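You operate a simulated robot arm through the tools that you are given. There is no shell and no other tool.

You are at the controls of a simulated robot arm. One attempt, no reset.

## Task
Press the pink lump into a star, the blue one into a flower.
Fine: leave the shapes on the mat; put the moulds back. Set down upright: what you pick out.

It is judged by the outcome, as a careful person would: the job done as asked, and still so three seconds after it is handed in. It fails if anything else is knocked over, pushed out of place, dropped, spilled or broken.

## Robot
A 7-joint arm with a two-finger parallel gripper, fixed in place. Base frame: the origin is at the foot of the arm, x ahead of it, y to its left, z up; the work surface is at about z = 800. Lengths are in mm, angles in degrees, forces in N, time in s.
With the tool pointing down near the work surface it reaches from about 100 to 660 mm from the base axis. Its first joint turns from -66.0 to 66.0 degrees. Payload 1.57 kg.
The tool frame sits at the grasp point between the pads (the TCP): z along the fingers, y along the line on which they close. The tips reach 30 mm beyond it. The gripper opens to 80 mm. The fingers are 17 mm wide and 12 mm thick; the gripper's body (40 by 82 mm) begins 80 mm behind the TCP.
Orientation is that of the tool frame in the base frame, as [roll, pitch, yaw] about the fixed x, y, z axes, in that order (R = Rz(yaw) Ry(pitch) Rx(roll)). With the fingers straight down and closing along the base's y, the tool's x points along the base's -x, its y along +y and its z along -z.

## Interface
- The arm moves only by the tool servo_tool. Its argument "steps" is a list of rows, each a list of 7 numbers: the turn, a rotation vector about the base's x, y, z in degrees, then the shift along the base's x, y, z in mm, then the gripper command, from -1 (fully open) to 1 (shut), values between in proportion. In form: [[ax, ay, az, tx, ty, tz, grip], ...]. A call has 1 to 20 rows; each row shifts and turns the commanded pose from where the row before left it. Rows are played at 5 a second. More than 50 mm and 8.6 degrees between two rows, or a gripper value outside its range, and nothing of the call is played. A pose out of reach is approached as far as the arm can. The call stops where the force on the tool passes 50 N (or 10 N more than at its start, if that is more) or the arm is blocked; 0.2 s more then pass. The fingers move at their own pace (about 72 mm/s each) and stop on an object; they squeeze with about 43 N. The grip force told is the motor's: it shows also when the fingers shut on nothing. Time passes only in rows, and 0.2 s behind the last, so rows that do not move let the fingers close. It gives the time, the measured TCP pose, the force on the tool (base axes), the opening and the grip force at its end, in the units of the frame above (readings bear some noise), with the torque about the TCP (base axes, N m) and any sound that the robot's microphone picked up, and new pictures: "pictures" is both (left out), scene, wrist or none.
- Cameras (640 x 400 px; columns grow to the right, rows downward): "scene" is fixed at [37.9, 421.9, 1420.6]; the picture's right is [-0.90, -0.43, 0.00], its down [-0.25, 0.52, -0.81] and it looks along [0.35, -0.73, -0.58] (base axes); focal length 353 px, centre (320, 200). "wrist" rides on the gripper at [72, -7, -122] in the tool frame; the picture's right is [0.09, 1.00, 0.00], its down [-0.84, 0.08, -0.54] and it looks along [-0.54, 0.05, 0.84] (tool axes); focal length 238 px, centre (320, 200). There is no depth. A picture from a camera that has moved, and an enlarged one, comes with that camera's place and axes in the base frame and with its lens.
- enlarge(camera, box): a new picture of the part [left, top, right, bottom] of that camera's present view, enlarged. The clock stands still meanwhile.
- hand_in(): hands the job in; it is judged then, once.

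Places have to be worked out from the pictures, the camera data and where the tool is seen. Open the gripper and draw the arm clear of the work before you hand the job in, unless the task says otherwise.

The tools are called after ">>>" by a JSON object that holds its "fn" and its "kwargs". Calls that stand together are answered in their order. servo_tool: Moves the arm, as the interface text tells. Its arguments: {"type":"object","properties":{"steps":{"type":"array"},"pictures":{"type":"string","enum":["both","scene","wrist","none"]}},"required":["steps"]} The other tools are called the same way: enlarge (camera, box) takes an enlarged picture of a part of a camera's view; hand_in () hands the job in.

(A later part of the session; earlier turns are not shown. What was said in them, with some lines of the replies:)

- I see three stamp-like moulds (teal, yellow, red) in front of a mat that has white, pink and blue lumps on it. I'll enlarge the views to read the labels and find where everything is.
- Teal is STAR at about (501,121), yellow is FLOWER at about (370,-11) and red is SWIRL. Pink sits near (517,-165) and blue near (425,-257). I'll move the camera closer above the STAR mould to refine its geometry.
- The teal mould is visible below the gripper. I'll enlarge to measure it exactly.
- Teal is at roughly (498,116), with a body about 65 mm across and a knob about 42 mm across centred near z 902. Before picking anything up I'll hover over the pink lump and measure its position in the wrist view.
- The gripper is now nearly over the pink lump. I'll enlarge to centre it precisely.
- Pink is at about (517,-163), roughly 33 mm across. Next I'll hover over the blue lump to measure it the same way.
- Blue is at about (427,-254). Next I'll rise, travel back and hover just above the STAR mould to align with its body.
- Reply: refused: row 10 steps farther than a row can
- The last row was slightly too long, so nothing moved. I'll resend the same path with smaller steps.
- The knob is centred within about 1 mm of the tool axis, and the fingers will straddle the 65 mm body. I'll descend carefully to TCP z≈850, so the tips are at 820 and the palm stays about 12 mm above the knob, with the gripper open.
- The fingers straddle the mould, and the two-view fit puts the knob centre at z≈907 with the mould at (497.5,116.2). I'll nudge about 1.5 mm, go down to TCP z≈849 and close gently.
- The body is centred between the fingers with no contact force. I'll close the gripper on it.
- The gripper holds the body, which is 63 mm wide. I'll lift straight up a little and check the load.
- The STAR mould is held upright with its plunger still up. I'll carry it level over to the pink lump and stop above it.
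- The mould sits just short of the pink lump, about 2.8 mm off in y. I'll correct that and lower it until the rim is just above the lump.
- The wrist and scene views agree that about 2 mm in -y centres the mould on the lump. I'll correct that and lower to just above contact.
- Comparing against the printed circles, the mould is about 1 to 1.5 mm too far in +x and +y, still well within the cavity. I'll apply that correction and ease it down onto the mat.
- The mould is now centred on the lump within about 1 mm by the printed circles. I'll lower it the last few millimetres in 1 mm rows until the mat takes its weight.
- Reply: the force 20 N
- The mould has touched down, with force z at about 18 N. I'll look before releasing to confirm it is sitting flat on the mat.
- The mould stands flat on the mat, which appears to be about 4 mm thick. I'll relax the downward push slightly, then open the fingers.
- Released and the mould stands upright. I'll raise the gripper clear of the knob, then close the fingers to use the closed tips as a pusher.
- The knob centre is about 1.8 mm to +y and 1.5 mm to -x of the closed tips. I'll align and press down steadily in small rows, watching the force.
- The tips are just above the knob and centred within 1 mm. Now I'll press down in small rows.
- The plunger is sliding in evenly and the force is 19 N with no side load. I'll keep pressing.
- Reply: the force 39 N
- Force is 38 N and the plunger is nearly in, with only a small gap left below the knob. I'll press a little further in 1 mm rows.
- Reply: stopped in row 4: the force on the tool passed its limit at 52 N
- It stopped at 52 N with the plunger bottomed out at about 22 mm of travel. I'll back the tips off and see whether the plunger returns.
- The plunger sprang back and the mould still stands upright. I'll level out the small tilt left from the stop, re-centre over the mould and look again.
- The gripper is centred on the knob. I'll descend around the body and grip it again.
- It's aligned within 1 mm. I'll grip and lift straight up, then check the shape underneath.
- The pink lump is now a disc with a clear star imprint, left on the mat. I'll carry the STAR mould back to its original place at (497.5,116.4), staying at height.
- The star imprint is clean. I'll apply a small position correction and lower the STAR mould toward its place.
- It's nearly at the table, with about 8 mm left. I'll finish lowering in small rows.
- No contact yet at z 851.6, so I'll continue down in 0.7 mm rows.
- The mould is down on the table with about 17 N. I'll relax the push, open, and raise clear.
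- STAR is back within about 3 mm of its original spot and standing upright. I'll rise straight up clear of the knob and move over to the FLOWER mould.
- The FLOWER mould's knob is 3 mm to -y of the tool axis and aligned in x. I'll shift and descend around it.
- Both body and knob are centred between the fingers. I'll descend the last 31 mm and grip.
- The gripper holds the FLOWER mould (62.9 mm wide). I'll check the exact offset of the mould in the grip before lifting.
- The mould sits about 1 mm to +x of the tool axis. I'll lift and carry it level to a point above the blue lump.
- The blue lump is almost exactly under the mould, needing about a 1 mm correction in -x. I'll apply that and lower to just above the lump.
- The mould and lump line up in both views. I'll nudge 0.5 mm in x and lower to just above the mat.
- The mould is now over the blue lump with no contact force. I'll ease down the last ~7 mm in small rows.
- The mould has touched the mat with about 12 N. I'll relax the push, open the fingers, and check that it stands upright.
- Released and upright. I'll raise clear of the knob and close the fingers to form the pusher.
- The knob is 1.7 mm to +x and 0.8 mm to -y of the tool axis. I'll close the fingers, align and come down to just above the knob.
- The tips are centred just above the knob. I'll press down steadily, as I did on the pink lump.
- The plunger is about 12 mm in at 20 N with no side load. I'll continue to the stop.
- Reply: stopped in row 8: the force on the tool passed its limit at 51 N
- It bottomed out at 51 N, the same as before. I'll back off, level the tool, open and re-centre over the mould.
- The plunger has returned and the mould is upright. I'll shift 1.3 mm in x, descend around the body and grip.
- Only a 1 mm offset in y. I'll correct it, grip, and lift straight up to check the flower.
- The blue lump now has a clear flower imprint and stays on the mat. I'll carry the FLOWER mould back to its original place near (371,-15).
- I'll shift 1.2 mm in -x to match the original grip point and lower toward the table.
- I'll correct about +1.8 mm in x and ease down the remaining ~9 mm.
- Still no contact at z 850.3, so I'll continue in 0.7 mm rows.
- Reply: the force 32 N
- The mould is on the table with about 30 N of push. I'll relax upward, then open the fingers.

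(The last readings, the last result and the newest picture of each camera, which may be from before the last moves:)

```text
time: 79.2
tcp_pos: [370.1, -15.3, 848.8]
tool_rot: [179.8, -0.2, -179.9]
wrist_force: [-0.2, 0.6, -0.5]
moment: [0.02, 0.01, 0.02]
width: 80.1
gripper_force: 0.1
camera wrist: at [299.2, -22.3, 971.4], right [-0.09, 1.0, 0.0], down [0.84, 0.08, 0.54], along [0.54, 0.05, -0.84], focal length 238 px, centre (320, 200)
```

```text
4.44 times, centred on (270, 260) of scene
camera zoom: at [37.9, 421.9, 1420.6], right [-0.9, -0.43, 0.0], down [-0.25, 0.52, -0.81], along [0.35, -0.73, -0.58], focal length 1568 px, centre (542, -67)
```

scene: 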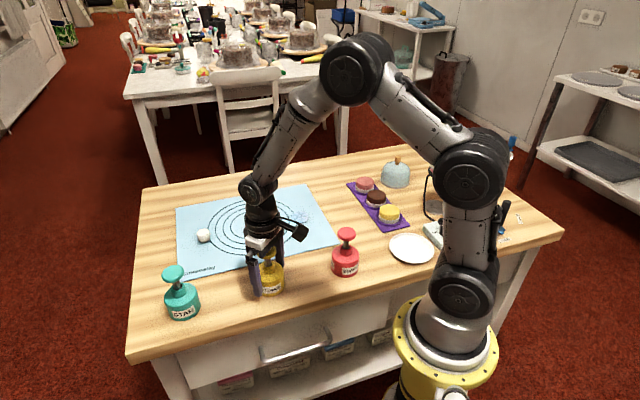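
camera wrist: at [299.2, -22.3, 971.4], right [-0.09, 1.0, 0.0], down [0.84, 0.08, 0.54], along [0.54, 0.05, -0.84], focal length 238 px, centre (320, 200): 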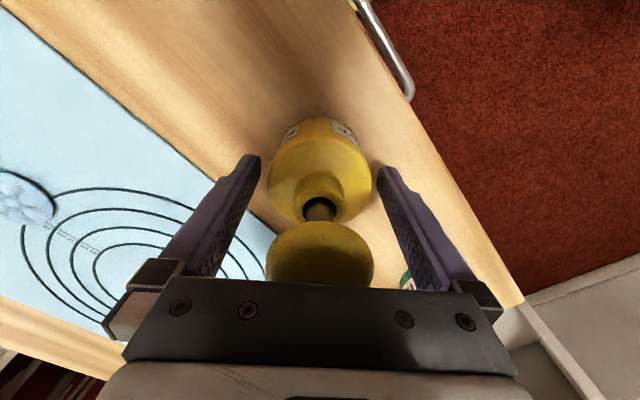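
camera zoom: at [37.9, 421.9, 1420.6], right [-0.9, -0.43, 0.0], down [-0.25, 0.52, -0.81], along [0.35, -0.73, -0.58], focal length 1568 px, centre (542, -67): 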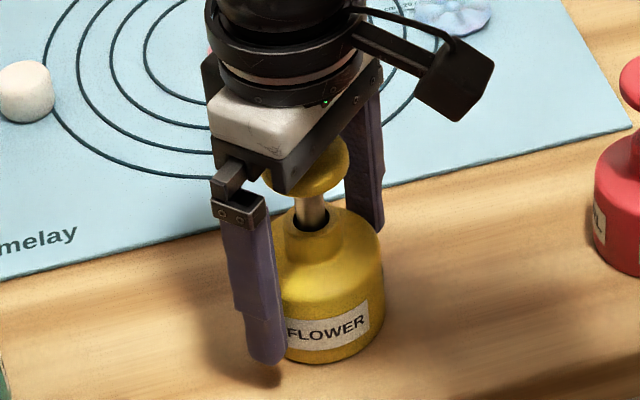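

The FLOWER mould is upright where it started. I'll rise straight up and draw the arm back to its high, clear starting pose for a final look.

>>> {"fn": "servo_tool", "kwargs": {"steps": [[0, 0, 0, 0, 0, 15, -1], [0, 0, 0, 0, 0, 25, -1], [0, 0, 0, 0, 0, 35, -1], [0, 0, 0, 0, 0, 45, -1], [0, 0, 0, 0, 0, 45, -1], [0, 0, 0, 0, 5, 45, -1], [0, 0, 0, 2, 20, 40, -1], [0, 0, 0, 4, 22, 40, -1], [0, 0, 0, 8, 22, 40, -1], [0, 0, 0, 0, 0, 0, -1], [0, 0, 0, 0, 0, 0, -1]], "pictures": "both"}}

>>> {"fn": "enlarge", "kwargs": {"camera": "scene", "box": [150, 220, 390, 330]}}

>>> {"fn": "enlarge", "kwargs": {"camera": "scene", "box": [170, 180, 340, 280]}}

>>> {"fn": "enlarge", "kwargs": {"camera": "wrist", "box": [80, 0, 400, 200]}}

```text
time: 81.6
tcp_pos: [382.6, 53.1, 1182.2]
tool_rot: [179.9, -0.2, -180.0]
wrist_force: [0.9, 0.6, -0.9]
moment: [0.0, -0.01, 0.0]
width: 79.9
gripper_force: 0.1
camera wrist: at [311.2, 44.8, 1303.8], right [-0.09, 1.0, 0.0], down [0.84, 0.08, 0.54], along [0.54, 0.05, -0.84], focal length 238 px, centre (320, 200)
```

scene: 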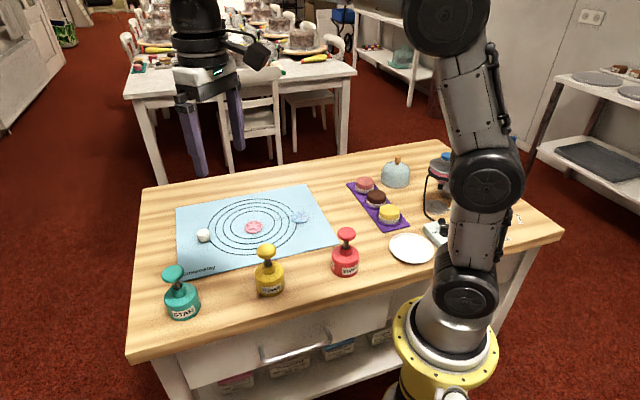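
wrist: 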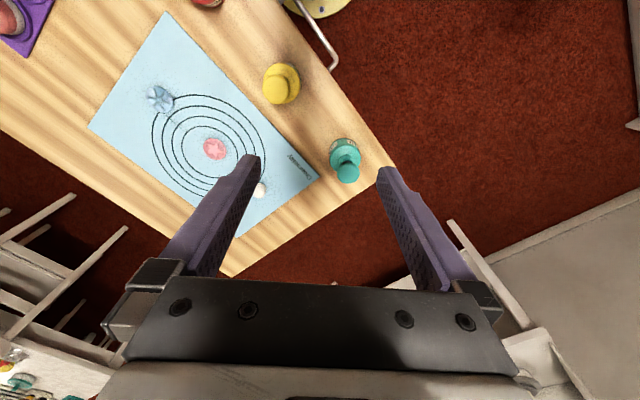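

```text
2.67 times, centred on (270, 275) of scene
camera zoom: at [37.9, 421.9, 1420.6], right [-0.9, -0.43, 0.0], down [-0.25, 0.52, -0.81], along [0.35, -0.73, -0.58], focal length 941 px, centre (453, 0)
```

zoom: 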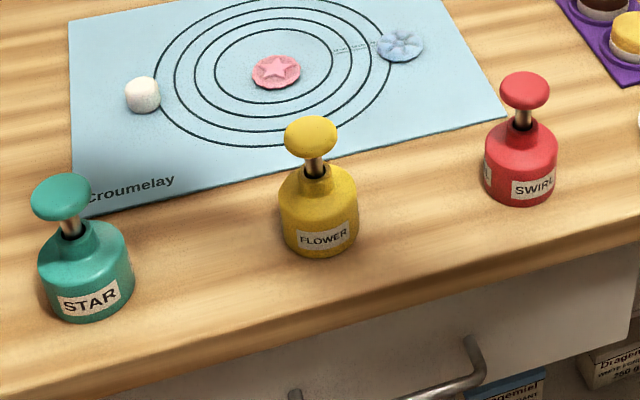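

```text
3.76 times, centred on (255, 230) of scene
camera zoom: at [37.9, 421.9, 1420.6], right [-0.9, -0.43, 0.0], down [-0.25, 0.52, -0.81], along [0.35, -0.73, -0.58], focal length 1328 px, centre (565, 87)
```

zoom: 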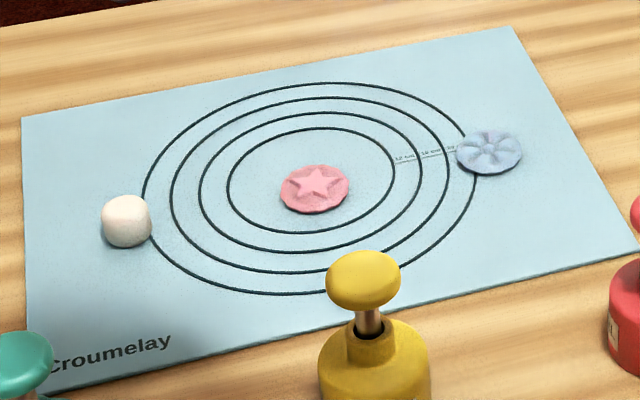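

```text
2.00 times, centred on (240, 100) of wrist
camera zoom: at [311.2, 44.8, 1303.8], right [-0.09, 1.0, 0.0], down [0.84, 0.08, 0.54], along [0.54, 0.05, -0.84], focal length 477 px, centre (480, 400)
```

zoom: 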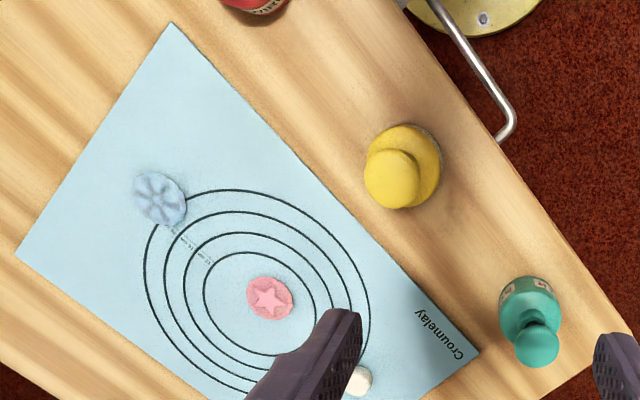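

The pink star and blue flower are both on the mat, and STAR and FLOWER stand upright in their places. The white lump, the red mould and everything else are untouched. The gripper is open and clear, so I'm handing in.

>>> {"fn": "hand_in", "kwargs": {}}

```text
The job is handed in.
```

The pink lump is pressed into a star and the blue one into a flower. Both shapes are on the mat, and I've handed the job in.

- **Shapes:** the last pictures show a clear star imprint in the pink disc and a clear flower imprint in the blue one. I pressed each mould once, until the plunger bottomed out at just over 50 N.
- **Moulds:** STAR and FLOWER are back upright where they started. STAR stands about 3 mm from its original spot. FLOWER shows no visible shift.
- **Everything else:** the white lump and the SWIRL mould look unmoved in the final pictures, and I did not touch anything else. I left the gripper open with the arm raised clear of the table.
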